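You operate a simulated robot arm through the tools that you are given. There is no shell and no other tool. Be economical: measure what you need, move in short steps, check, and stop when the job is done.

You are at the controls of a simulated two-armed robot. One attempt, no reset.

JOB
On the left cork mat, fold the blue towel in half, so that it is half as long.

It is judged by the outcome, as a careful person would: the job done as asked, and still so three seconds after it is handed in. It fails if anything else is knocked over, pushed out of place, dropped, spilled or broken. Flat cloth is picked up by pressing the open fingertips on it (5 to 10 N) and closing them slowly along it; thin cloth reads only 2 to 8 mm in the jaws.

ROBOT AND FRAMES
Two 7-joint arms with two-finger parallel grippers on one trunk, on a base that drives. Base frame: it is fixed to the floor where the robot stands at the start and does not move with it; the origin is under the middle of the robot, x ahead of it, y to its left, z up. Lengths are in m, angles in rad, forces in N, time in s.
The left shoulder is at the start at [0.07, 0.163, 1.07], the right one opposite. Places, roughly: left cork mat [0.5, 0, 0.8]. Payload 3.43 kg a hand.
Tool frame (each hand has its own): the origin (TCP) lies between the finger pads and is the grasp point; the fingertips stand 0.034 m ahead of it; z points along the fingers, y is the line along which they close. Largest opening 0.128 m; finger width 0.024, thickness 0.012; the body of the gripper, 0.048 by 0.13 m, starts 0.096 m behind the TCP.
Orientation is told as [roll, pitch, yaw] about the base's x, y, z axes, in that order, counted from this pose: with the fingers straight down and closing along the base's y, the tool's x points along the base's -x, its y along +y and its z along -z.

CONTROLS
- The arms move only by the tool apply_moves. It takes "left_plan", "right_plan" or both (then of equal length, played together; a hand with none holds still); each is a list of rows, each an object of numbers (a shift or turn left out is 0, a gripper value left out holds the last): "jaw": the opening, from 0 (shut) to 1 (fully open); "tx", "ty", "tz": the shift along the tool's x, y, z in m; "rx", "ry", "rz": the turn, a rotation vector about the tool's x, y, z in rad. In form: [{"jaw": .., "tx": .., "ty": .., "tz": .., "rx": .., "ry": .., "rz": ..}, ...]. A call has 1 to 8 rows; each row shifts and turns the commanded pose from where the row before left it, along the tool's axes as they then stand. Each row takes 0.2 s and may step no farther than 0.05 m and 0.15 rad from the row before; otherwise, or with a gripper value out of range, the whole call is refused. Where a pose cannot be reached the arm comes as near as it can. A force on the tool above 40 N (or 10 N above the force at the start of the call, whichever is more), or a blocked arm, ends the call early, and 0.2 s more pass. The fingers move at their own pace (about 0.153 m/s each) and stop on an object; they squeeze with about 27 N. The grip force told is the motor's: it shows also when the fingers shut on nothing. Time passes only in rows, and 0.2 s behind the last, so rows that do not move let the fingers close. The reply holds the time, the measured pose of the TCP, the force on the tool along the base axes, the opening and the grip force, in the units named above and with some noise.
- Cameras (640 x 400 px; columns grow to the right, rows downward): "scene" is now at [0.1305, 0.0084, 1.2777]; the picture's right is [0.11, -0.99, 0.00], its down [-0.73, -0.08, -0.67] and it looks along [0.67, 0.07, -0.74] (base axes); focal length 277 px, centre (320, 200). "left" rides on the left gripper at [0.076, 0.011, -0.16] in its tool frame; the picture's right is [-0.15, 0.99, 0.00], its down [-0.88, -0.13, -0.46] and it looks along [-0.45, -0.07, 0.89] (tool axes); focal length 234 px, centre (320, 200). "right" rides on the right gripper at [0.076, -0.011, -0.16] in its tool frame; the picture's right is [0.15, 0.99, 0.00], its down [-0.88, 0.13, -0.46] and it looks along [-0.45, 0.07, 0.89] (tool axes); focal length 234 px, centre (320, 200). There is no depth. A picture from a camera that has moved, and an enlarged one, comes with that camera's place and axes in the base frame and with its lens.
- grab_frame(camera): a new picture of that camera. The clock stands still meanwhile.
- move_column(by): slides the trunk up (or, below 0, down) by that many m; the arms and the scene camera ride with it, the base frame stays. It gives what a move gives, with no picture.
- roll_base(legs): drives the robot by 1 to 6 legs, each [ahead, left, turn to the left] in m, m and rad, along the robot's own axes; the way and the turn of a leg run together, so that a leg with both is an arc; at most 1.5 m and 3.142 rad a leg. The arms and the cameras ride along, it lands a little off, and it stops where it bumps. It gives what a move gives.
- turn_head(pan, tilt): turns the head with the scene camera to pan (to the left, within 1.501 rad either way) and tilt (down, from -0.506 to 1.204), counted from straight ahead of the robot. It gives what a move gives.
- close_up(camera, box): a new picture of the part [left, top, right, bottom] of that camera's present view, enlarged. The clock stands still meanwhile.
- job_done(): hands the job in; it is judged then, once.

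Go step by step. Nothing tells you exact positions but the pictures and the camera data: compare them with the known pose of the tool, close in by small moves and look again before you grip or let go. The budget is 120 turns and 92 pictures, counting those below and the enlarged ones. Unless the task says otherwise, let go and move clear before handing in, and close with one line.

The tools are called after "Call:" as name(argument=value, ...) on one line, values as JSON. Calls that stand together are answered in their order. apply_moves: Moves the arms, as the interface text tells. Its arguments: {"type":"object","properties":{"left_plan":{"type":"array"},"right_plan":{"type":"array"}},"required":[]} The other tools are called the same way: move_column (by) slides the trunk up or down; roll_base (legs) drives the base; turn_head (pan, tilt) turns the head that bears the scene camera; grab_frame (camera) takes a picture; close_up (camera, box) takes an enlarged picture of a part of a camera's view; job_done () hands the job in.

At the start:

```text
time_s: 0.0
left_tcp_pos: [0.5602, 0.2483, 1.0004]
left_tool_rot: [0.001, 0.0, 0.001]
left_contact_force: [-0.9, 0.1, -0.7]
left_width: 0.1281
left_grip_force: 0.1
right_tcp_pos: [0.4639, -0.238, 0.9647]
right_tool_rot: [0.001, 0.001, 0.0]
right_contact_force: [0.2, -0.1, -0.7]
right_width: 0.1279
right_grip_force: 0.0
trunk travel left (down, up): [-0.55, 0.39]
robot x, y, heading: [-0.0018, 0.0009, 0.001]
head pan, tilt: [0.112, 0.831]
```

scene: 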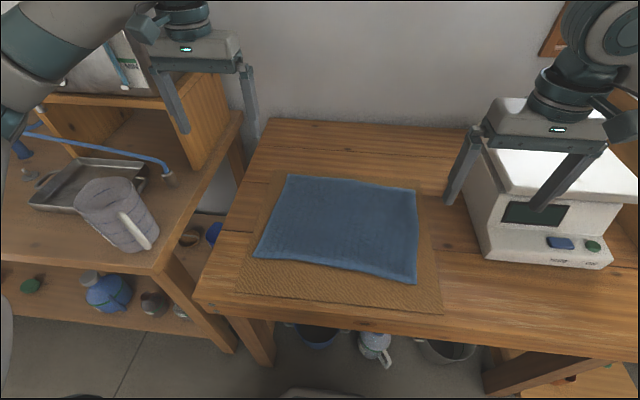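
right: 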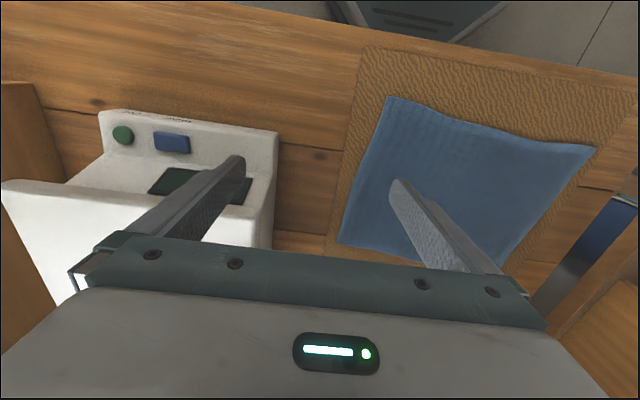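
left: 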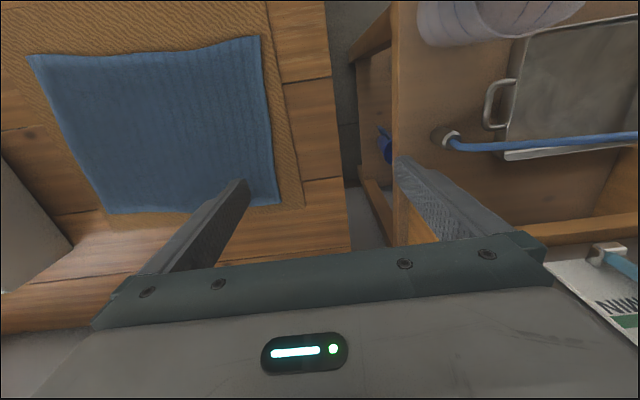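

The towel's long side runs along y (about 0.36 m, from y≈0.17 to y≈-0.18) and its short side along x (0.43–0.71). I'll grip the left edge with the left hand near and the right hand far, then carry it over to the right edge. First I move both hands above that edge.

Call:
apply_moves(left_plan=[{"jaw": 0.4, "tx": 0.02, "ty": -0.02}, {"tx": 0.02, "ty": -0.02}, {"tx": 0.02, "ty": -0.02}, {"tx": 0.02, "ty": -0.02, "tz": 0.02}, {"tz": 0.03, "ty": -0.01}, {"tz": 0.03}, {"tz": 0.03}, {"tz": 0.03}], right_plan=[{"jaw": 0.4, "ty": 0.04}, {"ty": 0.04}, {"ty": 0.04}, {"ty": 0.04, "tx": -0.02}, {"tx": -0.03, "ty": 0.035}, {"tx": -0.03, "ty": 0.035}, {"tx": -0.03, "ty": 0.035}, {"tx": -0.03, "ty": 0.035}])

Call:
apply_moves(right_plan=[{"tx": -0.03, "ty": 0.035}, {"tx": -0.03, "ty": 0.025}, {"tx": -0.026, "ty": 0.018}, {"tz": 0.03}, {"tz": 0.03}, {"tz": 0.03}, {"tz": 0.03}, {"tz": 0.01}])

Call:
grab_frame(camera="scene")

Call:
grab_frame(camera="left")

Call:
grab_frame(camera="right")

```text
time_s: 1.8
left_tcp_pos: [0.4821, 0.1631, 0.8595]
left_tool_rot: [-0.003, 0.001, 0.0]
left_contact_force: [-0.6, 0.5, -0.2]
left_width: 0.0513
left_grip_force: 0.1
right_tcp_pos: [0.6055, 0.0606, 0.9634]
right_tool_rot: [-0.001, 0.0, 0.001]
right_contact_force: [0.4, 0.6, 0.1]
right_width: 0.0513
right_grip_force: 0.1
trunk travel left (down, up): [-0.55, 0.39]
robot x, y, heading: [0.0002, -0.0015, 0.003]
head pan, tilt: [0.112, 0.831]
```

```text
time_s: 3.6
left_tcp_pos: [0.4821, 0.1604, 0.861]
left_tool_rot: [0.0, -0.001, -0.001]
left_contact_force: [0.3, 0.0, 0.5]
left_width: 0.0513
left_grip_force: 0.1
right_tcp_pos: [0.6889, 0.1389, 0.8364]
right_tool_rot: [0.001, -0.001, -0.001]
right_contact_force: [-0.5, 0.2, 0.8]
right_width: 0.0513
right_grip_force: 0.0
trunk travel left (down, up): [-0.55, 0.39]
robot x, y, heading: [-0.0022, 0.0026, -0.0]
head pan, tilt: [0.112, 0.831]
```

```text
88 pictures are left
camera scene: at [0.1305, 0.0086, 1.2777], right [0.11, -0.99, 0.0], down [-0.73, -0.08, -0.67], along [0.67, 0.07, -0.74], focal length 277 px, centre (320, 200)
```

scene: 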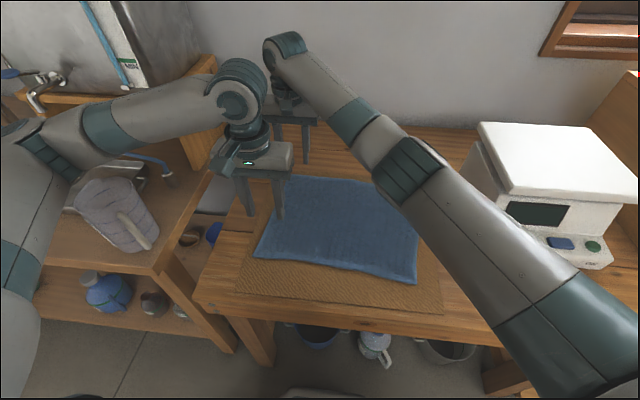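

```text
87 pictures are left
camera left: at [0.4067, 0.1717, 1.0187], right [0.15, 0.99, 0.0], down [0.88, -0.13, 0.46], along [0.45, -0.07, -0.89], focal length 234 px, centre (320, 200)
```

left: 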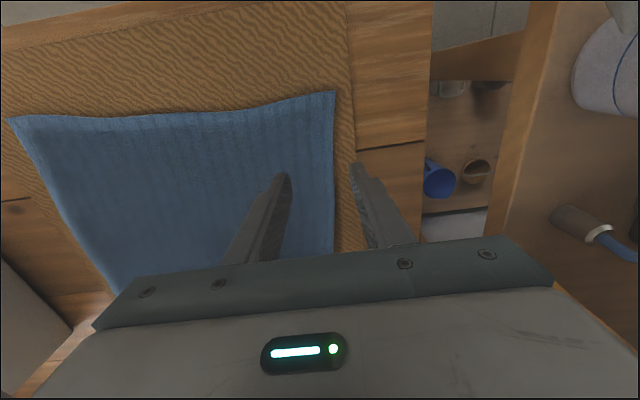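

```text
86 pictures are left
camera right: at [0.6128, 0.1282, 0.9968], right [-0.15, 0.99, 0.0], down [0.88, 0.13, 0.46], along [0.45, 0.07, -0.89], focal length 234 px, centre (320, 200)
```

right: 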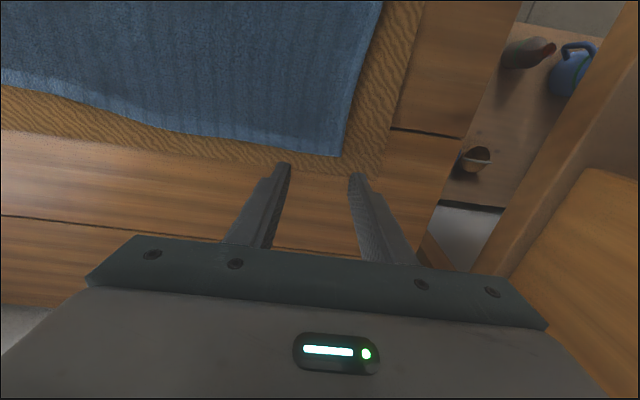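

The corners come out near A(0.685,0.16) and D(0.425,0.18), with the cloth surface at z≈0.74. I'll shift inside both corners, close the jaws to about 4 cm and come down near the cloth.

Call:
apply_moves(left_plan=[{"jaw": 0.3, "tx": 0.014, "ty": -0.008}, {"tx": 0.013, "ty": -0.007}, {"tz": 0.02}, {"tz": 0.02}, {"tz": 0.015}, {}], right_plan=[{"jaw": 0.3, "tx": 0.017, "ty": -0.005}, {"tx": 0.017, "ty": -0.004}, {"tz": 0.01}, {"tz": 0.01}, {"tz": 0.01}, {}])

Call:
grab_frame(camera="left")

Call:
grab_frame(camera="right")

```text
time_s: 5.0
left_tcp_pos: [0.4528, 0.1411, 0.8127]
left_tool_rot: [0.002, -0.014, 0.002]
left_contact_force: [-0.6, -0.1, 0.0]
left_width: 0.0383
left_grip_force: 0.0
right_tcp_pos: [0.6537, 0.1267, 0.8082]
right_tool_rot: [0.003, -0.005, 0.0]
right_contact_force: [-0.8, -0.3, -0.1]
right_width: 0.0385
right_grip_force: 0.0
trunk travel left (down, up): [-0.55, 0.39]
robot x, y, heading: [0.0025, 0.0003, -0.002]
head pan, tilt: [0.112, 0.831]
```

```text
85 pictures are left
camera left: at [0.3757, 0.1515, 0.9697], right [0.15, 0.99, 0.01], down [0.88, -0.13, 0.47], along [0.46, -0.06, -0.88], focal length 234 px, centre (320, 200)
```

left: 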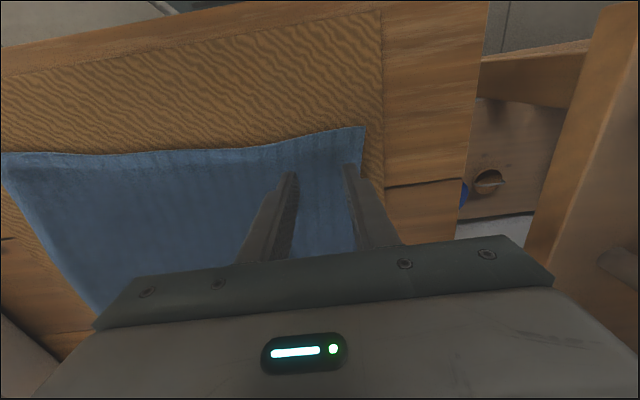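

```text
84 pictures are left
camera right: at [0.5767, 0.1154, 0.97], right [-0.15, 0.99, 0.0], down [0.88, 0.13, 0.46], along [0.45, 0.07, -0.89], focal length 234 px, centre (320, 200)
```

right: 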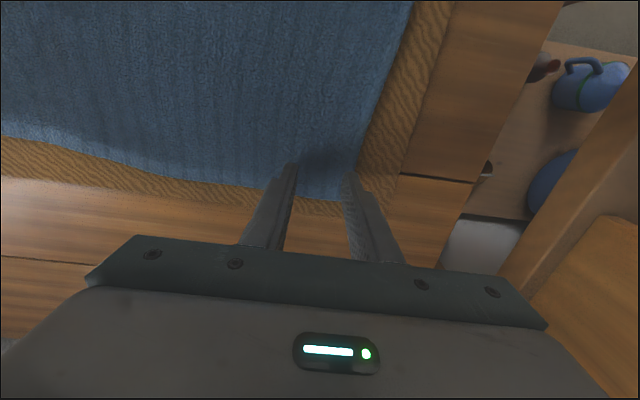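

Both pinch spots sit just inside the corners. I'll lower slowly until I feel contact.

Call:
apply_moves(left_plan=[{"tz": 0.008, "ty": 0.005}, {"tz": 0.008}, {"tz": 0.006}, {"tz": 0.006}, {}], right_plan=[{"tz": 0.008}, {"tz": 0.006}, {"tz": 0.005}, {"tz": 0.005}, {}])

```text
time_s: 5.9
left_tcp_pos: [0.4596, 0.1474, 0.8057]
left_tool_rot: [0.008, -0.056, 0.006]
left_contact_force: [-0.1, -0.7, -0.7]
left_width: 0.0383
left_grip_force: 0.1
right_tcp_pos: [0.6529, 0.1259, 0.7995]
right_tool_rot: [0.01, -0.026, 0.001]
right_contact_force: [3.8, -4.5, 25.3]
right_width: 0.0386
right_grip_force: 0.7
trunk travel left (down, up): [-0.55, 0.39]
robot x, y, heading: [-0.0019, -0.0019, -0.003]
head pan, tilt: [0.112, 0.831]
stopped in row 4 (right hand): the force on the tool passed its limit (the readings are from after the stop); the commanded pose is now the measured one
```

The right hand met resistance with its tips at z≈0.765, higher than I expected, and the left hand lags and tilts. I'll look before going on.

Call:
grab_frame(camera="scene")

Call:
grab_frame(camera="right")

Call:
grab_frame(camera="left")

```text
83 pictures are left
camera scene: at [0.1188, -0.0006, 1.2788], right [0.11, -0.99, -0.01], down [-0.73, -0.08, -0.68], along [0.68, 0.08, -0.73], focal length 277 px, centre (320, 200)
```

scene: 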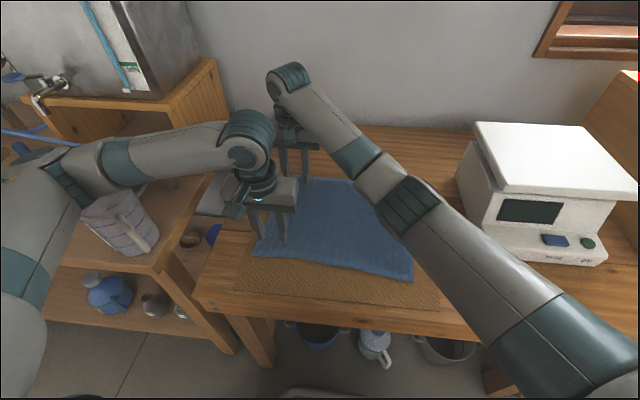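

```text
82 pictures are left
camera right: at [0.5723, 0.1124, 0.9593], right [-0.15, 0.99, 0.01], down [0.87, 0.12, 0.48], along [0.47, 0.08, -0.88], focal length 234 px, centre (320, 200)
```

right: 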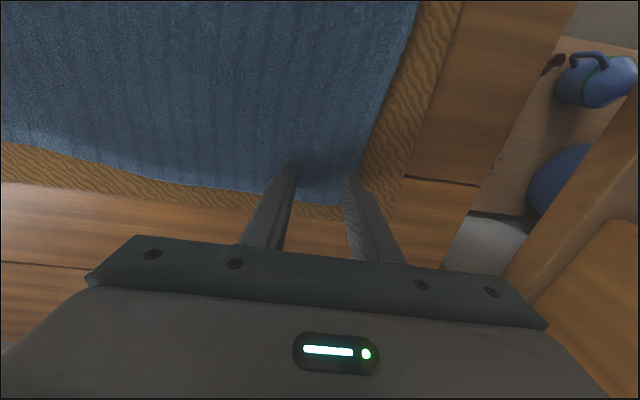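

```text
81 pictures are left
camera left: at [0.3758, 0.1552, 0.9596], right [0.14, 0.99, 0.01], down [0.85, -0.13, 0.5], along [0.5, -0.06, -0.86], focal length 234 px, centre (320, 200)
```

left: 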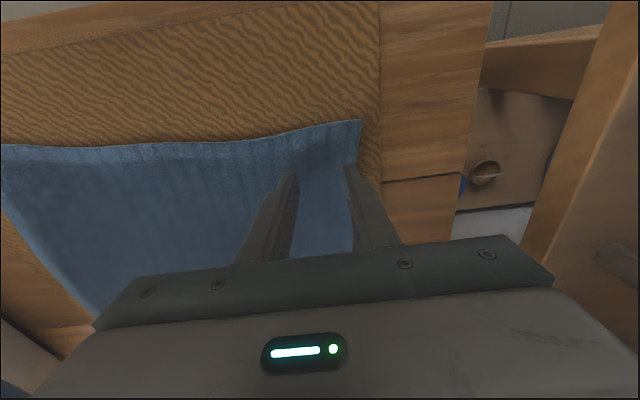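

The scene camera shifted by about 1 cm, so something is pushing the robot, perhaps the left forearm on the jug. I'll look closely there.

Call:
close_up(camera="scene", box=[0, 100, 320, 300])

```text
2.00 times, centred on (160, 200) of scene
camera zoom: at [0.1188, -0.0006, 1.2788], right [0.11, -0.99, -0.01], down [-0.73, -0.08, -0.68], along [0.68, 0.08, -0.73], focal length 555 px, centre (640, 200)
```

zoom: 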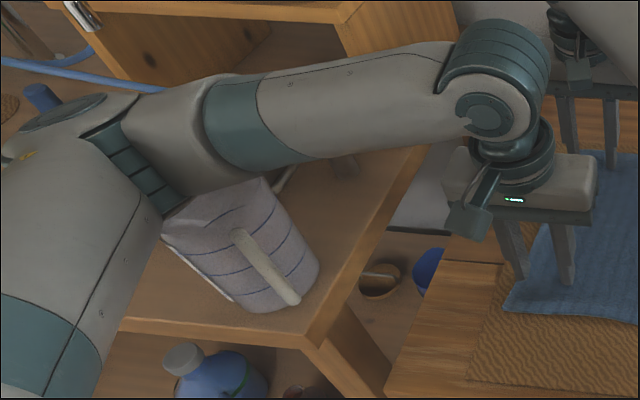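

The left elbow is right on top of the jug, so I'm lifting the left arm straight up and away now, and the right hand with it.

Call:
apply_moves(left_plan=[{"tz": -0.01}, {"tz": -0.015}, {"tz": -0.02}, {"tz": -0.03}, {"tz": -0.03}], right_plan=[{"tz": -0.01}, {"tz": -0.01}, {"tz": -0.01}, {"tz": -0.02}, {"tz": -0.02}])

Call:
grab_frame(camera="scene")

Call:
close_up(camera="scene", box=[0, 100, 320, 300])

```text
time_s: 7.1
left_tcp_pos: [0.4578, 0.15, 0.8973]
left_tool_rot: [-0.002, -0.03, 0.001]
left_contact_force: [0.0, -0.3, -0.2]
left_width: 0.0384
left_grip_force: 0.1
right_tcp_pos: [0.6565, 0.1307, 0.8575]
right_tool_rot: [0.006, -0.01, -0.001]
right_contact_force: [0.3, -0.3, -0.2]
right_width: 0.0384
right_grip_force: 0.0
trunk travel left (down, up): [-0.55, 0.39]
robot x, y, heading: [0.0014, -0.0032, 0.003]
head pan, tilt: [0.112, 0.831]
```

```text
79 pictures are left
camera scene: at [0.1314, 0.0085, 1.2773], right [0.11, -0.99, 0.0], down [-0.73, -0.08, -0.67], along [0.67, 0.07, -0.74], focal length 277 px, centre (320, 200)
```

scene: 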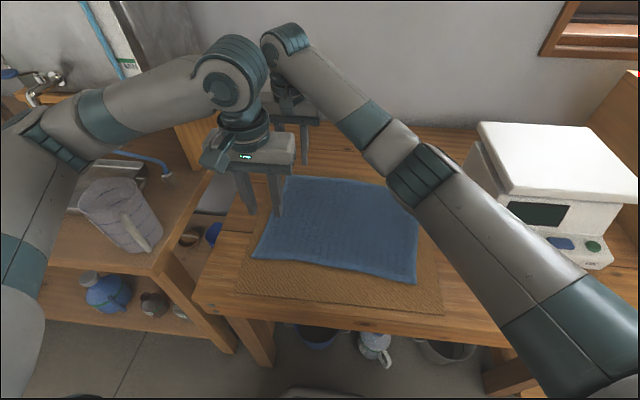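

```text
2.00 times, centred on (160, 200) of scene
camera zoom: at [0.1314, 0.0085, 1.2773], right [0.11, -0.99, 0.0], down [-0.73, -0.08, -0.67], along [0.67, 0.07, -0.74], focal length 555 px, centre (640, 200)
```

zoom: 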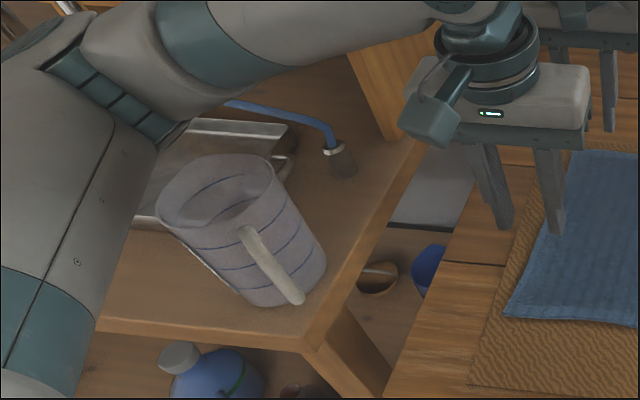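

The jug is still upright and barely displaced, and I'll stay clear of it from here. I'll raise the trunk so the elbows ride higher, and move the base right, away from the shelf.

Call:
move_column(by=0.18)

Call:
roll_base(legs=[[0, -0.1, 0]])

```text
time_s: 9.1
left_tcp_pos: [0.4594, 0.1505, 1.0773]
left_tool_rot: [-0.001, -0.031, 0.002]
left_contact_force: [0.7, -0.6, 1.0]
left_width: 0.0384
left_grip_force: 0.0
right_tcp_pos: [0.6571, 0.1309, 1.038]
right_tool_rot: [0.004, -0.007, 0.001]
right_contact_force: [0.5, -0.3, 0.0]
right_width: 0.0385
right_grip_force: 0.1
trunk travel left (down, up): [-0.73, 0.21]
robot x, y, heading: [0.0037, -0.0029, 0.002]
head pan, tilt: [0.112, 0.831]
```

```text
time_s: 10.3
left_tcp_pos: [0.4595, 0.053, 1.0782]
left_tool_rot: [0.0, -0.033, 0.003]
left_contact_force: [0.2, 0.3, -0.6]
left_width: 0.0383
left_grip_force: 0.1
right_tcp_pos: [0.6576, 0.0328, 1.0373]
right_tool_rot: [0.002, -0.011, 0.003]
right_contact_force: [-0.8, 0.3, 0.0]
right_width: 0.0384
right_grip_force: 0.0
trunk travel left (down, up): [-0.73, 0.21]
robot x, y, heading: [-0.0022, -0.0985, -0.001]
head pan, tilt: [0.112, 0.831]
```

Now I shift both hands back over the edge and go down partway.

Call:
apply_moves(left_plan=[{"ty": 0.025, "ry": 0.033, "tz": 0.01}, {"ty": 0.025, "tz": 0.02}, {"ty": 0.024, "tz": 0.03}, {"ty": 0.022, "tz": 0.03}, {"tz": 0.03}, {"tz": 0.03}, {"tz": 0.03}, {}], right_plan=[{"ty": 0.025, "ry": 0.01, "tz": 0.01}, {"ty": 0.025, "tz": 0.02}, {"ty": 0.024, "tz": 0.02}, {"ty": 0.022, "tz": 0.03}, {"tz": 0.02}, {"tz": 0.02}, {"tz": 0.02}, {}])

Call:
grab_frame(camera="scene")

```text
time_s: 12.1
left_tcp_pos: [0.4605, 0.1471, 0.9008]
left_tool_rot: [0.0, 0.002, 0.003]
left_contact_force: [-0.2, -0.8, 0.4]
left_width: 0.0382
left_grip_force: 0.1
right_tcp_pos: [0.6605, 0.1208, 0.8975]
right_tool_rot: [0.005, -0.001, 0.002]
right_contact_force: [0.4, -0.6, 0.3]
right_width: 0.0384
right_grip_force: 0.1
right hand out of reach, approached as far as the arm can: row 6
trunk travel left (down, up): [-0.73, 0.21]
robot x, y, heading: [0.0023, -0.0976, 0.005]
head pan, tilt: [0.112, 0.831]
```

```text
77 pictures are left
camera scene: at [0.1314, -0.0907, 1.4577], right [0.11, -0.99, 0.0], down [-0.73, -0.08, -0.67], along [0.67, 0.08, -0.74], focal length 277 px, centre (320, 200)
```

scene: 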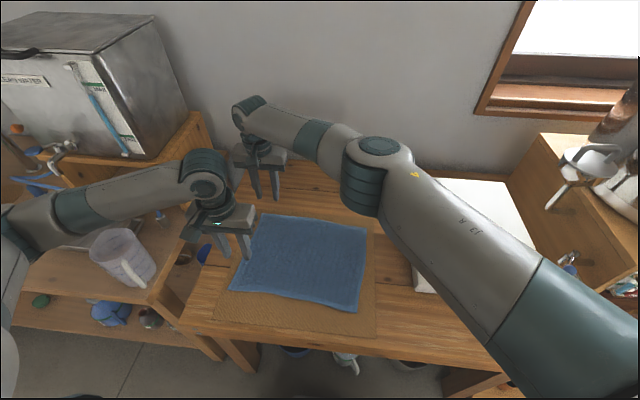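

The right arm is now out of reach and the left elbow still points at the jug. I'll turn the robot left and stand farther right, so the left elbow swings back from the shelf and both hands reach forward.

Call:
apply_moves(left_plan=[{"tz": -0.04}, {"tz": -0.04}, {"tz": -0.03}, {"tz": -0.03}], right_plan=[{"tz": -0.03}, {"tz": -0.03, "tx": 0.02, "ty": -0.02}, {"tz": -0.03, "tx": 0.02, "ty": -0.03}, {"tz": -0.03, "ty": -0.03}])

Call:
roll_base(legs=[[0, -0.1, 0], [0, 0, 0.45]])

Call:
grab_frame(camera="scene")

```text
time_s: 13.1
left_tcp_pos: [0.4574, 0.1471, 1.0411]
left_tool_rot: [0.001, 0.006, 0.004]
left_contact_force: [-0.1, 0.9, 0.1]
left_width: 0.0384
left_grip_force: 0.1
right_tcp_pos: [0.6197, 0.0406, 1.0197]
right_tool_rot: [0.005, 0.0, 0.0]
right_contact_force: [-0.6, -0.3, -0.1]
right_width: 0.0383
right_grip_force: 0.1
trunk travel left (down, up): [-0.73, 0.21]
robot x, y, heading: [-0.0, -0.0989, -0.002]
head pan, tilt: [0.112, 0.831]
```

```text
time_s: 15.6
left_tcp_pos: [0.3017, 0.2254, 1.0387]
left_tool_rot: [0.002, 0.002, 0.464]
left_contact_force: [0.6, -0.2, 0.3]
left_width: 0.0384
left_grip_force: 0.1
right_tcp_pos: [0.4942, 0.2019, 1.0183]
right_tool_rot: [0.002, 0.0, 0.458]
right_contact_force: [0.0, 0.0, -0.3]
right_width: 0.0386
right_grip_force: 0.0
trunk travel left (down, up): [-0.73, 0.21]
robot x, y, heading: [0.0006, -0.2027, 0.46]
head pan, tilt: [0.112, 0.831]
```

```text
76 pictures are left
camera scene: at [0.1141, -0.1339, 1.4577], right [0.54, -0.84, 0.0], down [-0.62, -0.4, -0.67], along [0.57, 0.36, -0.74], focal length 277 px, centre (320, 200)
```

scene: 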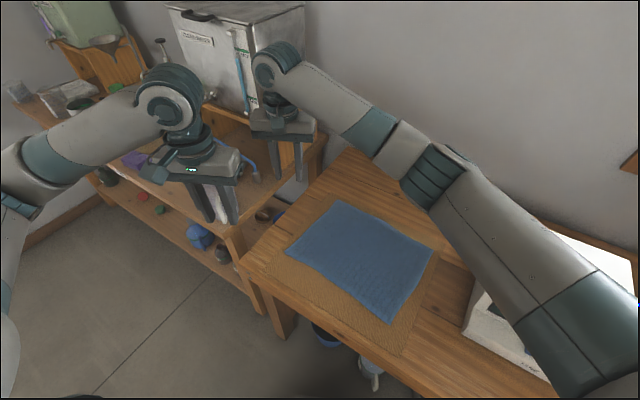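

The left arm is now clear of the shelf. I'll straighten the tools, move over the left edge, and lower the trunk a bit for reach.

Call:
apply_moves(left_plan=[{"rz": 0.115}, {"rz": 0.115}, {"rz": 0.115}, {"rz": 0.115}, {"tx": -0.038, "ty": -0.019}, {"tx": -0.038, "ty": -0.019}, {"tx": -0.038, "ty": -0.019}, {"tx": -0.038, "ty": -0.019}], right_plan=[{"rz": 0.115}, {"rz": 0.115}, {"rz": 0.115}, {"rz": 0.115}, {"tx": -0.04, "ty": -0.018}, {"tx": -0.04, "ty": -0.018}, {"tx": -0.04, "ty": -0.018}, {"tx": -0.04, "ty": -0.018}])

Call:
move_column(by=-0.1)

Call:
grab_frame(camera="scene")

```text
time_s: 17.4
left_tcp_pos: [0.455, 0.1472, 1.0387]
left_tool_rot: [-0.001, 0.004, 0.004]
left_contact_force: [0.6, -0.6, 0.4]
left_width: 0.0384
left_grip_force: 0.2
right_tcp_pos: [0.6595, 0.1276, 1.0198]
right_tool_rot: [0.006, 0.003, 0.001]
right_contact_force: [0.0, 0.6, -0.7]
right_width: 0.0381
right_grip_force: 0.1
trunk travel left (down, up): [-0.73, 0.21]
robot x, y, heading: [0.0009, -0.1996, 0.456]
head pan, tilt: [0.112, 0.831]
```

```text
time_s: 18.7
left_tcp_pos: [0.4528, 0.1496, 0.939]
left_tool_rot: [-0.001, 0.002, 0.004]
left_contact_force: [0.1, -0.1, 0.2]
left_width: 0.0385
left_grip_force: 0.2
right_tcp_pos: [0.6562, 0.1303, 0.9209]
right_tool_rot: [0.003, 0.001, 0.0]
right_contact_force: [-0.4, 0.7, -0.7]
right_width: 0.0385
right_grip_force: 0.0
trunk travel left (down, up): [-0.63, 0.31]
robot x, y, heading: [0.0019, -0.199, 0.457]
head pan, tilt: [0.112, 0.831]
```

```text
75 pictures are left
camera scene: at [0.1138, -0.1342, 1.3578], right [0.54, -0.84, 0.0], down [-0.62, -0.4, -0.67], along [0.57, 0.36, -0.74], focal length 277 px, centre (320, 200)
```

scene: 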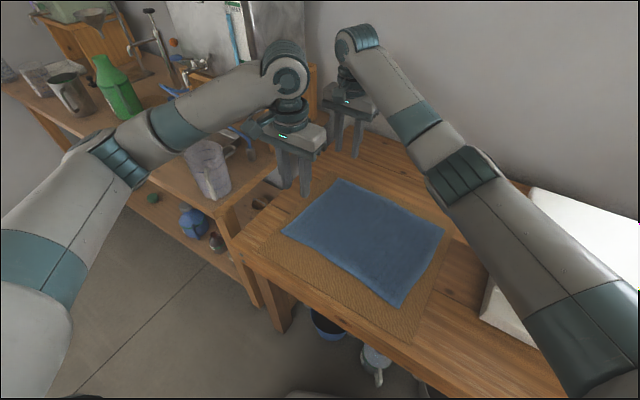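

The forearm now runs in front of the shelf, clear of the jug. I'll go down and re-check the edge with the wrist cameras.

Call:
apply_moves(left_plan=[{"tz": 0.03}, {"tz": 0.03}, {"tz": 0.03}, {"tz": 0.03}, {}], right_plan=[{"tz": 0.025}, {"tz": 0.025}, {"tz": 0.025}, {"tz": 0.025}, {}])

Call:
grab_frame(camera="scene")

Call:
grab_frame(camera="left")

Call:
grab_frame(camera="right")

```text
time_s: 19.9
left_tcp_pos: [0.453, 0.1492, 0.8199]
left_tool_rot: [-0.001, 0.002, 0.004]
left_contact_force: [-0.3, 0.2, -0.1]
left_width: 0.0385
left_grip_force: 0.0
right_tcp_pos: [0.6544, 0.1329, 0.8183]
right_tool_rot: [0.004, -0.001, 0.0]
right_contact_force: [-0.2, -0.9, 0.5]
right_width: 0.0386
right_grip_force: 0.0
trunk travel left (down, up): [-0.63, 0.31]
robot x, y, heading: [-0.0006, -0.2022, 0.463]
head pan, tilt: [0.112, 0.831]
```

```text
74 pictures are left
camera scene: at [0.1139, -0.1345, 1.3578], right [0.54, -0.84, 0.0], down [-0.62, -0.4, -0.67], along [0.57, 0.36, -0.74], focal length 277 px, centre (320, 200)
```

scene: 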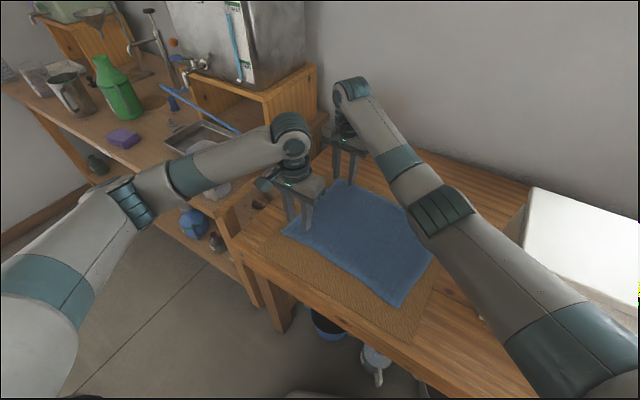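

```text
73 pictures are left
camera left: at [0.3778, 0.16, 0.9776], right [0.14, 0.99, 0.0], down [0.88, -0.13, 0.45], along [0.45, -0.07, -0.89], focal length 234 px, centre (320, 200)
```

left: 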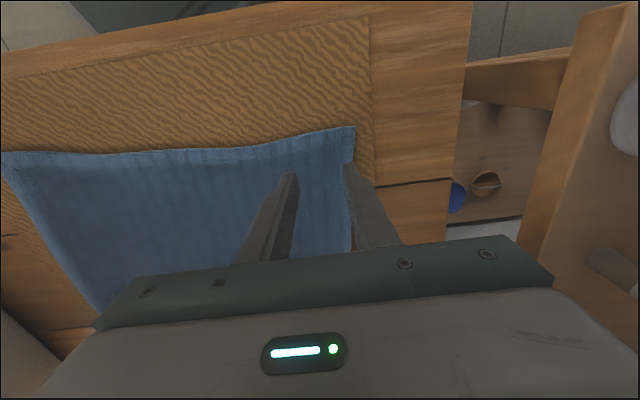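

```text
72 pictures are left
camera right: at [0.5789, 0.1195, 0.9799], right [-0.15, 0.99, 0.0], down [0.88, 0.13, 0.46], along [0.45, 0.07, -0.89], focal length 234 px, centre (320, 200)
```

right: 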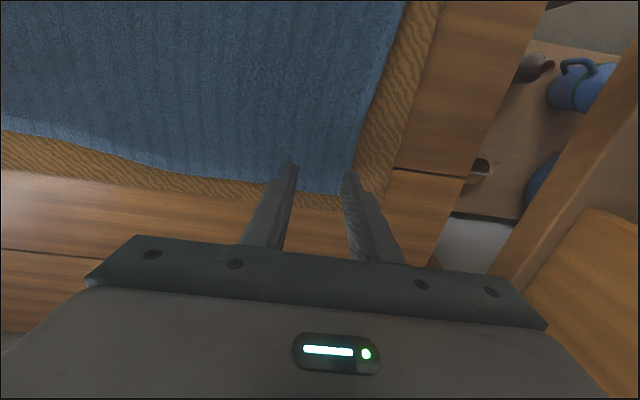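

The pinch points look good. I'll nudge 6 mm inward and descend gently until contact.

Call:
apply_moves(left_plan=[{"ty": -0.006, "tz": 0.008}, {"tz": 0.006}, {"tz": 0.005}, {"tz": 0.005}, {}], right_plan=[{"ty": -0.006, "tz": 0.006}, {"tz": 0.006}, {"tz": 0.005}, {"tz": 0.005}, {}])

```text
time_s: 21.1
left_tcp_pos: [0.4535, 0.1422, 0.8]
left_tool_rot: [0.0, -0.006, 0.005]
left_contact_force: [-1.4, 6.3, 37.7]
left_width: 0.0384
left_grip_force: 0.0
right_tcp_pos: [0.6544, 0.124, 0.802]
right_tool_rot: [0.006, -0.001, 0.001]
right_contact_force: [1.3, 0.2, 3.7]
right_width: 0.0384
right_grip_force: 0.1
trunk travel left (down, up): [-0.63, 0.31]
robot x, y, heading: [0.0011, -0.1976, 0.463]
head pan, tilt: [0.112, 0.831]
```

The surface is at about z=0.767. I'll ease the left hand up a bit, press the right slightly, then re-read the forces.

Call:
apply_moves(left_plan=[{"tz": -0.003}, {}], right_plan=[{"tz": 0.001}, {}])

```text
time_s: 21.7
left_tcp_pos: [0.4518, 0.1419, 0.801]
left_tool_rot: [0.0, 0.001, 0.003]
left_contact_force: [5.3, 3.7, 20.4]
left_width: 0.0381
left_grip_force: 0.0
right_tcp_pos: [0.6542, 0.1252, 0.7999]
right_tool_rot: [0.007, -0.003, 0.002]
right_contact_force: [-1.9, -0.9, 14.8]
right_width: 0.038
right_grip_force: 0.1
trunk travel left (down, up): [-0.63, 0.31]
robot x, y, heading: [0.0007, -0.1988, 0.457]
head pan, tilt: [0.112, 0.831]
```

Call:
apply_moves(left_plan=[{"tz": -0.0012}, {"jaw": 0.26}, {"jaw": 0.22}, {"jaw": 0.18}, {"jaw": 0.14}, {"jaw": 0.1}, {"jaw": 0.05}, {"jaw": 0.0}], right_plan=[{"tz": -0.0006}, {"jaw": 0.26}, {"jaw": 0.22}, {"jaw": 0.18}, {"jaw": 0.14}, {"jaw": 0.1}, {"jaw": 0.05}, {"jaw": 0.0}])

Call:
apply_moves(left_plan=[{}, {}], right_plan=[{}, {}])

Call:
grab_frame(camera="left")

Call:
grab_frame(camera="right")

```text
time_s: 23.5
left_tcp_pos: [0.4513, 0.1427, 0.8006]
left_tool_rot: [0.0, 0.0, 0.005]
left_contact_force: [1.2, -0.4, 2.9]
left_width: 0.0043
left_grip_force: 27.1
right_tcp_pos: [0.6542, 0.1249, 0.8001]
right_tool_rot: [0.006, -0.001, -0.001]
right_contact_force: [-1.2, 0.6, 23.5]
right_width: 0.0079
right_grip_force: 27.0
trunk travel left (down, up): [-0.63, 0.31]
robot x, y, heading: [0.0002, -0.199, 0.463]
head pan, tilt: [0.112, 0.831]
```

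```text
time_s: 24.1
left_tcp_pos: [0.451, 0.1416, 0.8022]
left_tool_rot: [0.002, -0.001, 0.003]
left_contact_force: [1.6, -0.2, 2.0]
left_width: 0.0045
left_grip_force: 27.1
right_tcp_pos: [0.6548, 0.1245, 0.8]
right_tool_rot: [0.005, -0.002, 0.001]
right_contact_force: [-0.4, 0.7, 23.5]
right_width: 0.0077
right_grip_force: 26.6
trunk travel left (down, up): [-0.63, 0.31]
robot x, y, heading: [0.0029, -0.1968, 0.458]
head pan, tilt: [0.112, 0.831]
```

```text
71 pictures are left
camera left: at [0.3766, 0.1524, 0.9597], right [0.14, 0.99, 0.0], down [0.88, -0.13, 0.46], along [0.45, -0.07, -0.89], focal length 234 px, centre (320, 200)
```

left: 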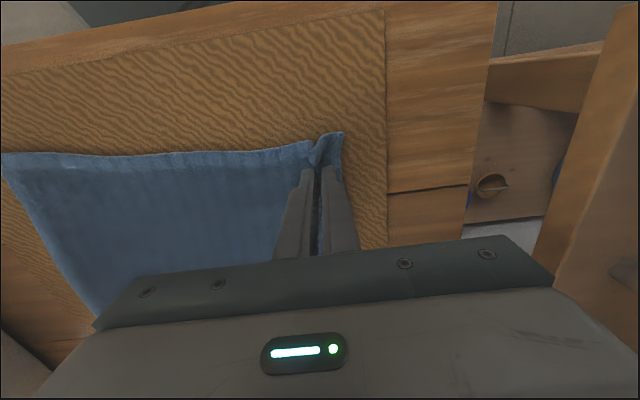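

```text
70 pictures are left
camera right: at [0.5775, 0.1115, 0.9613], right [-0.15, 0.99, 0.0], down [0.88, 0.13, 0.46], along [0.45, 0.07, -0.89], focal length 234 px, centre (320, 200)
```

right: 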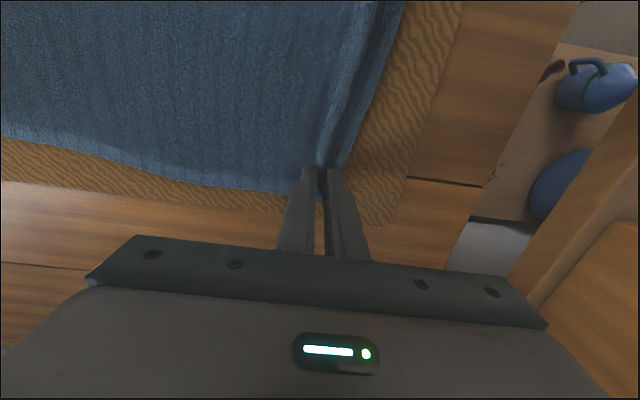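

Both hands hold cloth, but this pinch runs parallel to the hem and would leave a turned-back flap. I'll release, turn the grippers 90° and pinch right at the hem instead.

Call:
apply_moves(left_plan=[{"jaw": 0.15}, {"jaw": 0.3}, {"tz": -0.02}, {"tz": -0.04}, {"tz": -0.04}, {"rz": -0.14}, {"rz": -0.14}, {"rz": -0.14}], right_plan=[{"jaw": 0.15}, {"jaw": 0.3}, {"tz": -0.02}, {"tz": -0.04}, {"tz": -0.04}, {"rz": -0.14}, {"rz": -0.14}, {"rz": -0.14}])

Call:
apply_moves(left_plan=[{"rz": -0.14}, {"rz": -0.14}, {"rz": -0.14}, {"rz": -0.14}, {"rz": -0.14}, {"rz": -0.14}, {"rz": -0.14}, {"rz": -0.14}], right_plan=[{"rz": -0.14}, {"rz": -0.14}, {"rz": -0.14}, {"rz": -0.14}, {"rz": -0.14}, {"rz": -0.14}, {"rz": -0.14}, {"rz": -0.14}])

Call:
grab_frame(camera="scene")

Call:
grab_frame(camera="left")

Call:
grab_frame(camera="right")

```text
time_s: 25.9
left_tcp_pos: [0.4532, 0.1436, 0.8986]
left_tool_rot: [0.0, 0.003, 0.425]
left_contact_force: [-0.3, 0.5, -0.1]
left_width: 0.0382
left_grip_force: 0.0
right_tcp_pos: [0.655, 0.1247, 0.8976]
right_tool_rot: [0.004, -0.001, 0.422]
right_contact_force: [-0.4, 0.2, 0.1]
right_width: 0.0384
right_grip_force: 0.1
trunk travel left (down, up): [-0.63, 0.31]
robot x, y, heading: [-0.0005, -0.1997, 0.462]
head pan, tilt: [0.112, 0.831]
```

```text
time_s: 27.7
left_tcp_pos: [0.454, 0.1433, 0.8995]
left_tool_rot: [0.001, 0.003, 1.545]
left_contact_force: [-0.5, -0.3, 0.1]
left_width: 0.0385
left_grip_force: 0.0
right_tcp_pos: [0.6553, 0.1246, 0.8989]
right_tool_rot: [0.003, -0.002, 1.541]
right_contact_force: [0.1, 0.2, 0.0]
right_width: 0.0387
right_grip_force: 0.0
trunk travel left (down, up): [-0.63, 0.31]
robot x, y, heading: [0.0003, -0.1976, 0.456]
head pan, tilt: [0.112, 0.831]
```

```text
69 pictures are left
camera scene: at [0.1142, -0.134, 1.3577], right [0.54, -0.84, 0.0], down [-0.62, -0.4, -0.67], along [0.57, 0.36, -0.74], focal length 277 px, centre (320, 200)
```

scene: 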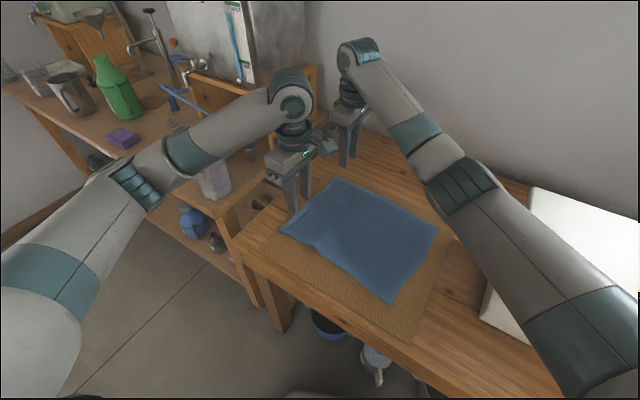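

```text
68 pictures are left
camera left: at [0.4414, 0.067, 1.058], right [-0.99, 0.17, 0.0], down [0.15, 0.88, 0.45], along [0.08, 0.45, -0.89], focal length 234 px, centre (320, 200)
```

left: 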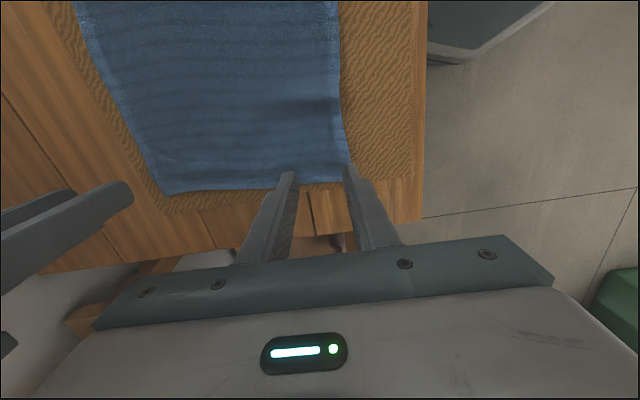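

```text
67 pictures are left
camera right: at [0.6645, 0.0474, 1.0589], right [-0.99, -0.12, 0.0], down [-0.11, 0.88, 0.46], along [-0.06, 0.45, -0.89], focal length 234 px, centre (320, 200)
```

right: 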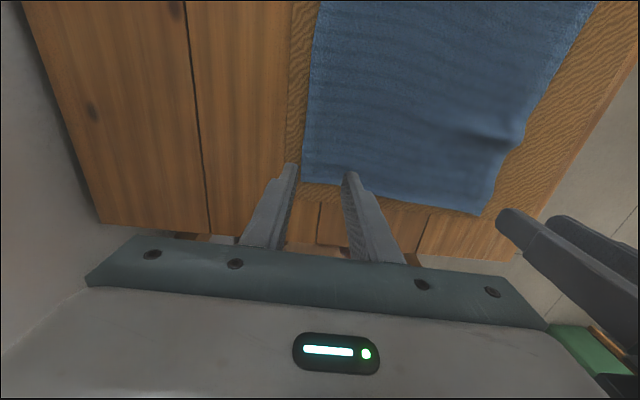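

Corners are now at D(0.42,0.172) and A(0.672,0.169). I'll place the fingers right on the hem, 2.5 cm in from each corner.

Call:
apply_moves(left_plan=[{"tx": -0.021, "ty": 0.009, "rz": -0.025}, {"tz": 0.03}, {"tz": 0.03}, {"tz": 0.022}, {}], right_plan=[{"tx": -0.038, "ty": 0.008, "rz": -0.025}, {"tz": 0.03}, {"tz": 0.03}, {"tz": 0.022}, {}])

Call:
grab_frame(camera="left")

Call:
grab_frame(camera="right")

```text
time_s: 28.9
left_tcp_pos: [0.4442, 0.1648, 0.8175]
left_tool_rot: [0.002, 0.002, 1.567]
left_contact_force: [-0.2, 0.3, -0.2]
left_width: 0.0385
left_grip_force: 0.1
right_tcp_pos: [0.6488, 0.1634, 0.8156]
right_tool_rot: [0.003, -0.004, 1.566]
right_contact_force: [0.0, 1.2, 0.2]
right_width: 0.0383
right_grip_force: 0.0
trunk travel left (down, up): [-0.63, 0.31]
robot x, y, heading: [0.0013, -0.1989, 0.459]
head pan, tilt: [0.112, 0.831]
```

```text
66 pictures are left
camera left: at [0.4343, 0.0889, 0.9756], right [-0.99, 0.15, 0.0], down [0.13, 0.88, 0.45], along [0.07, 0.45, -0.89], focal length 234 px, centre (320, 200)
```

left: 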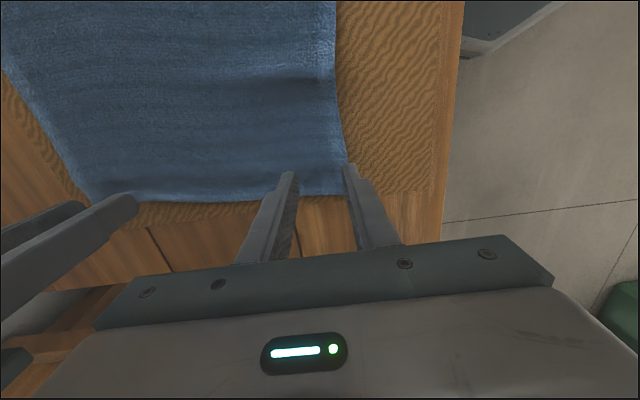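

```text
65 pictures are left
camera right: at [0.6586, 0.0858, 0.9767], right [-0.99, -0.14, 0.0], down [-0.12, 0.88, 0.46], along [-0.07, 0.45, -0.89], focal length 234 px, centre (320, 200)
```

right: 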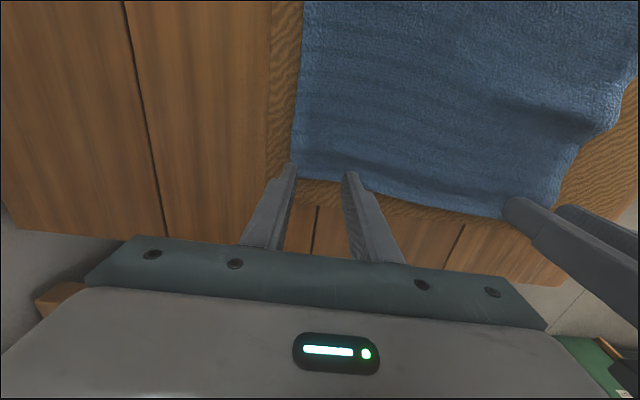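

The left hem is at y≈0.187 and the right hem at about 0.171. I'll shift the left hand outward 15 mm and descend to contact.

Call:
apply_moves(left_plan=[{"tx": -0.015}, {"tz": 0.007}, {"tz": 0.005}, {"tz": 0.003}, {}], right_plan=[{"tx": -0.003}, {"tz": 0.006}, {"tz": 0.005}, {"tz": 0.003}, {}])

```text
time_s: 30.1
left_tcp_pos: [0.4439, 0.18, 0.8025]
left_tool_rot: [0.003, 0.002, 1.568]
left_contact_force: [0.9, 0.0, 0.3]
left_width: 0.0387
left_grip_force: 0.1
right_tcp_pos: [0.6491, 0.165, 0.8018]
right_tool_rot: [0.001, -0.003, 1.566]
right_contact_force: [0.5, -0.5, 1.3]
right_width: 0.0381
right_grip_force: 0.0
trunk travel left (down, up): [-0.63, 0.31]
robot x, y, heading: [0.0018, -0.1961, 0.469]
head pan, tilt: [0.112, 0.831]
```

Call:
apply_moves(left_plan=[{"tz": 0.0015}, {"tz": 0.001}, {}], right_plan=[{"tz": 0.0015}, {"tz": 0.0005}, {}])

Call:
grab_frame(camera="left")

Call:
grab_frame(camera="right")

```text
time_s: 30.9
left_tcp_pos: [0.4439, 0.1794, 0.8013]
left_tool_rot: [0.001, 0.0, 1.57]
left_contact_force: [1.2, 1.8, 6.0]
left_width: 0.038
left_grip_force: 0.0
right_tcp_pos: [0.6494, 0.166, 0.8007]
right_tool_rot: [0.0, -0.003, 1.568]
right_contact_force: [1.8, 0.0, 4.7]
right_width: 0.0382
right_grip_force: 0.0
trunk travel left (down, up): [-0.63, 0.31]
robot x, y, heading: [-0.0011, -0.1984, 0.46]
head pan, tilt: [0.112, 0.831]
```

```text
64 pictures are left
camera left: at [0.4337, 0.1026, 0.9591], right [-0.99, 0.15, 0.0], down [0.13, 0.88, 0.46], along [0.07, 0.45, -0.89], focal length 234 px, centre (320, 200)
```

left: 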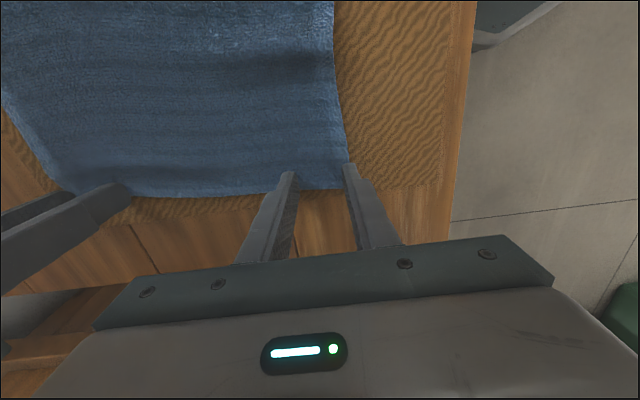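

```text
63 pictures are left
camera right: at [0.659, 0.089, 0.962], right [-0.99, -0.14, 0.0], down [-0.13, 0.88, 0.46], along [-0.06, 0.45, -0.89], focal length 234 px, centre (320, 200)
```

right: 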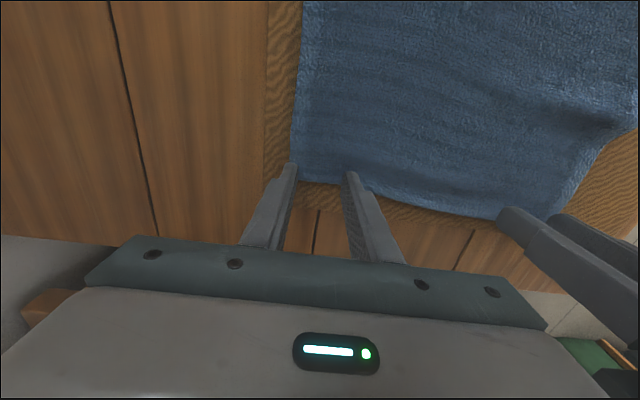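

The outer fingers are right at the side edges, so I'll lift slightly, move each 8 mm inward, press, and close slowly.

Call:
apply_moves(left_plan=[{"tz": -0.005}, {"ty": -0.008}, {"tz": 0.005}, {"tz": 0.0003}, {}], right_plan=[{"tz": -0.005}, {"ty": 0.008}, {"tz": 0.005}, {"tz": 0.0005}, {}])

Call:
apply_moves(left_plan=[{"jaw": 0.26}, {"jaw": 0.22}, {"jaw": 0.18}, {"jaw": 0.14}, {"jaw": 0.1}, {"jaw": 0.05}, {"jaw": 0.0}, {}], right_plan=[{"jaw": 0.26}, {"jaw": 0.22}, {"jaw": 0.18}, {"jaw": 0.14}, {"jaw": 0.1}, {"jaw": 0.05}, {"jaw": 0.0}, {}])

Call:
grab_frame(camera="left")

Call:
grab_frame(camera="right")

```text
time_s: 32.1
left_tcp_pos: [0.4526, 0.1789, 0.8017]
left_tool_rot: [0.001, 0.001, 1.569]
left_contact_force: [0.9, 0.1, 4.9]
left_width: 0.0381
left_grip_force: 0.1
right_tcp_pos: [0.6397, 0.165, 0.8021]
right_tool_rot: [-0.001, -0.005, 1.565]
right_contact_force: [1.7, -0.2, 5.3]
right_width: 0.0383
right_grip_force: 0.0
trunk travel left (down, up): [-0.63, 0.31]
robot x, y, heading: [-0.0009, -0.1977, 0.456]
head pan, tilt: [0.112, 0.831]
```

```text
time_s: 33.9
left_tcp_pos: [0.452, 0.1772, 0.801]
left_tool_rot: [0.0, 0.001, 1.568]
left_contact_force: [6.5, 0.0, 3.6]
left_width: 0.0038
left_grip_force: 26.7
right_tcp_pos: [0.6404, 0.1667, 0.8007]
right_tool_rot: [0.002, -0.003, 1.566]
right_contact_force: [-6.6, 0.5, 7.5]
right_width: 0.0053
right_grip_force: 26.6
trunk travel left (down, up): [-0.63, 0.31]
robot x, y, heading: [0.0029, -0.2019, 0.464]
head pan, tilt: [0.112, 0.831]
```

```text
62 pictures are left
camera left: at [0.4419, 0.102, 0.9594], right [-0.99, 0.15, 0.0], down [0.13, 0.88, 0.45], along [0.07, 0.45, -0.89], focal length 234 px, centre (320, 200)
```

left: 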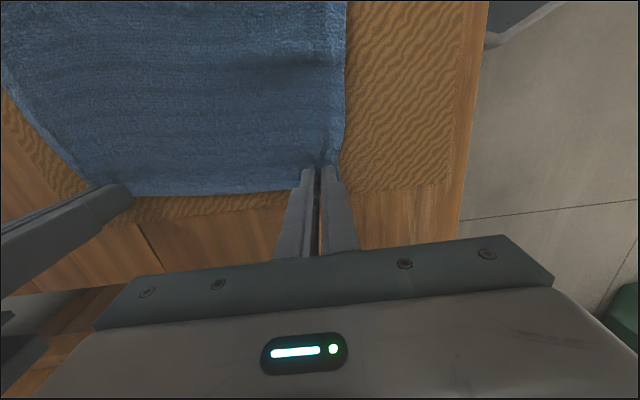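

```text
61 pictures are left
camera right: at [0.6503, 0.0898, 0.9616], right [-0.99, -0.14, 0.0], down [-0.13, 0.88, 0.46], along [-0.07, 0.45, -0.89], focal length 234 px, centre (320, 200)
```

right: 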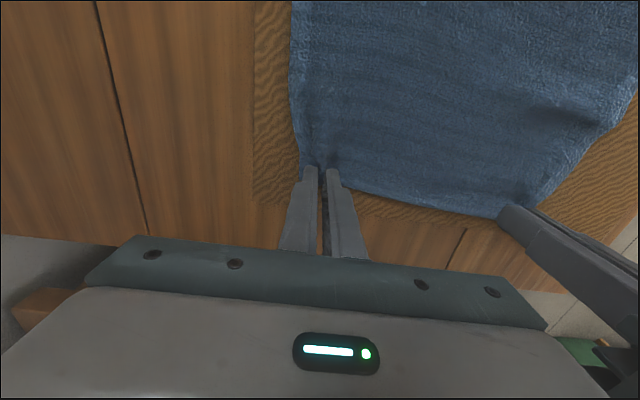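

Both hems are pinched, reading 4–5 mm. I'll lift gently to test the grip.

Call:
apply_moves(left_plan=[{"tz": -0.01}, {"tz": -0.015, "tx": 0.005}, {"tz": -0.02, "tx": 0.01}, {"tz": -0.02, "tx": 0.015}, {}], right_plan=[{"tz": -0.01}, {"tz": -0.015, "tx": 0.005}, {"tz": -0.02, "tx": 0.01}, {"tz": -0.02, "tx": 0.015}, {}])

Call:
grab_frame(camera="scene")

Call:
grab_frame(camera="left")

```text
time_s: 35.1
left_tcp_pos: [0.4535, 0.1495, 0.865]
left_tool_rot: [0.001, 0.0, 1.567]
left_contact_force: [6.6, -0.1, -0.9]
left_width: 0.0037
left_grip_force: 27.3
right_tcp_pos: [0.6412, 0.1365, 0.8643]
right_tool_rot: [0.001, -0.001, 1.565]
right_contact_force: [-7.4, 0.4, 0.2]
right_width: 0.0052
right_grip_force: 26.8
trunk travel left (down, up): [-0.63, 0.31]
robot x, y, heading: [0.001, -0.1995, 0.461]
head pan, tilt: [0.112, 0.831]
```

```text
60 pictures are left
camera scene: at [0.1142, -0.133, 1.3576], right [0.54, -0.84, 0.0], down [-0.62, -0.4, -0.67], along [0.57, 0.36, -0.74], focal length 277 px, centre (320, 200)
```

scene: 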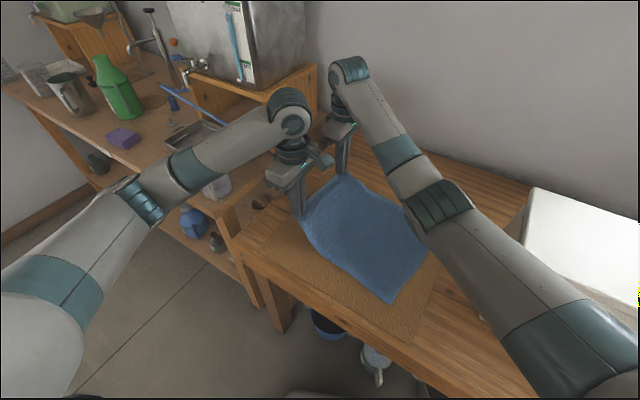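

```text
59 pictures are left
camera left: at [0.4432, 0.0737, 1.0236], right [-0.99, 0.15, 0.0], down [0.13, 0.88, 0.45], along [0.07, 0.45, -0.89], focal length 234 px, centre (320, 200)
```

left: 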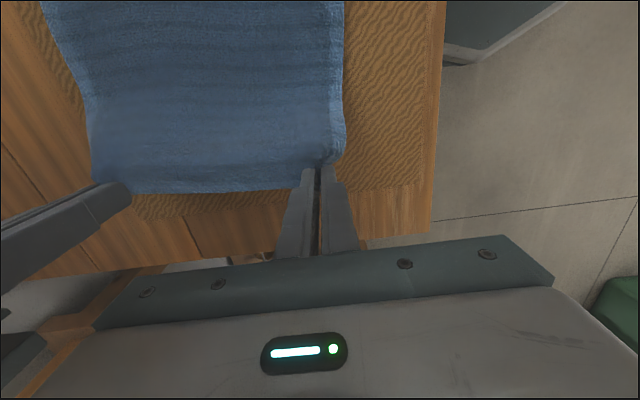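

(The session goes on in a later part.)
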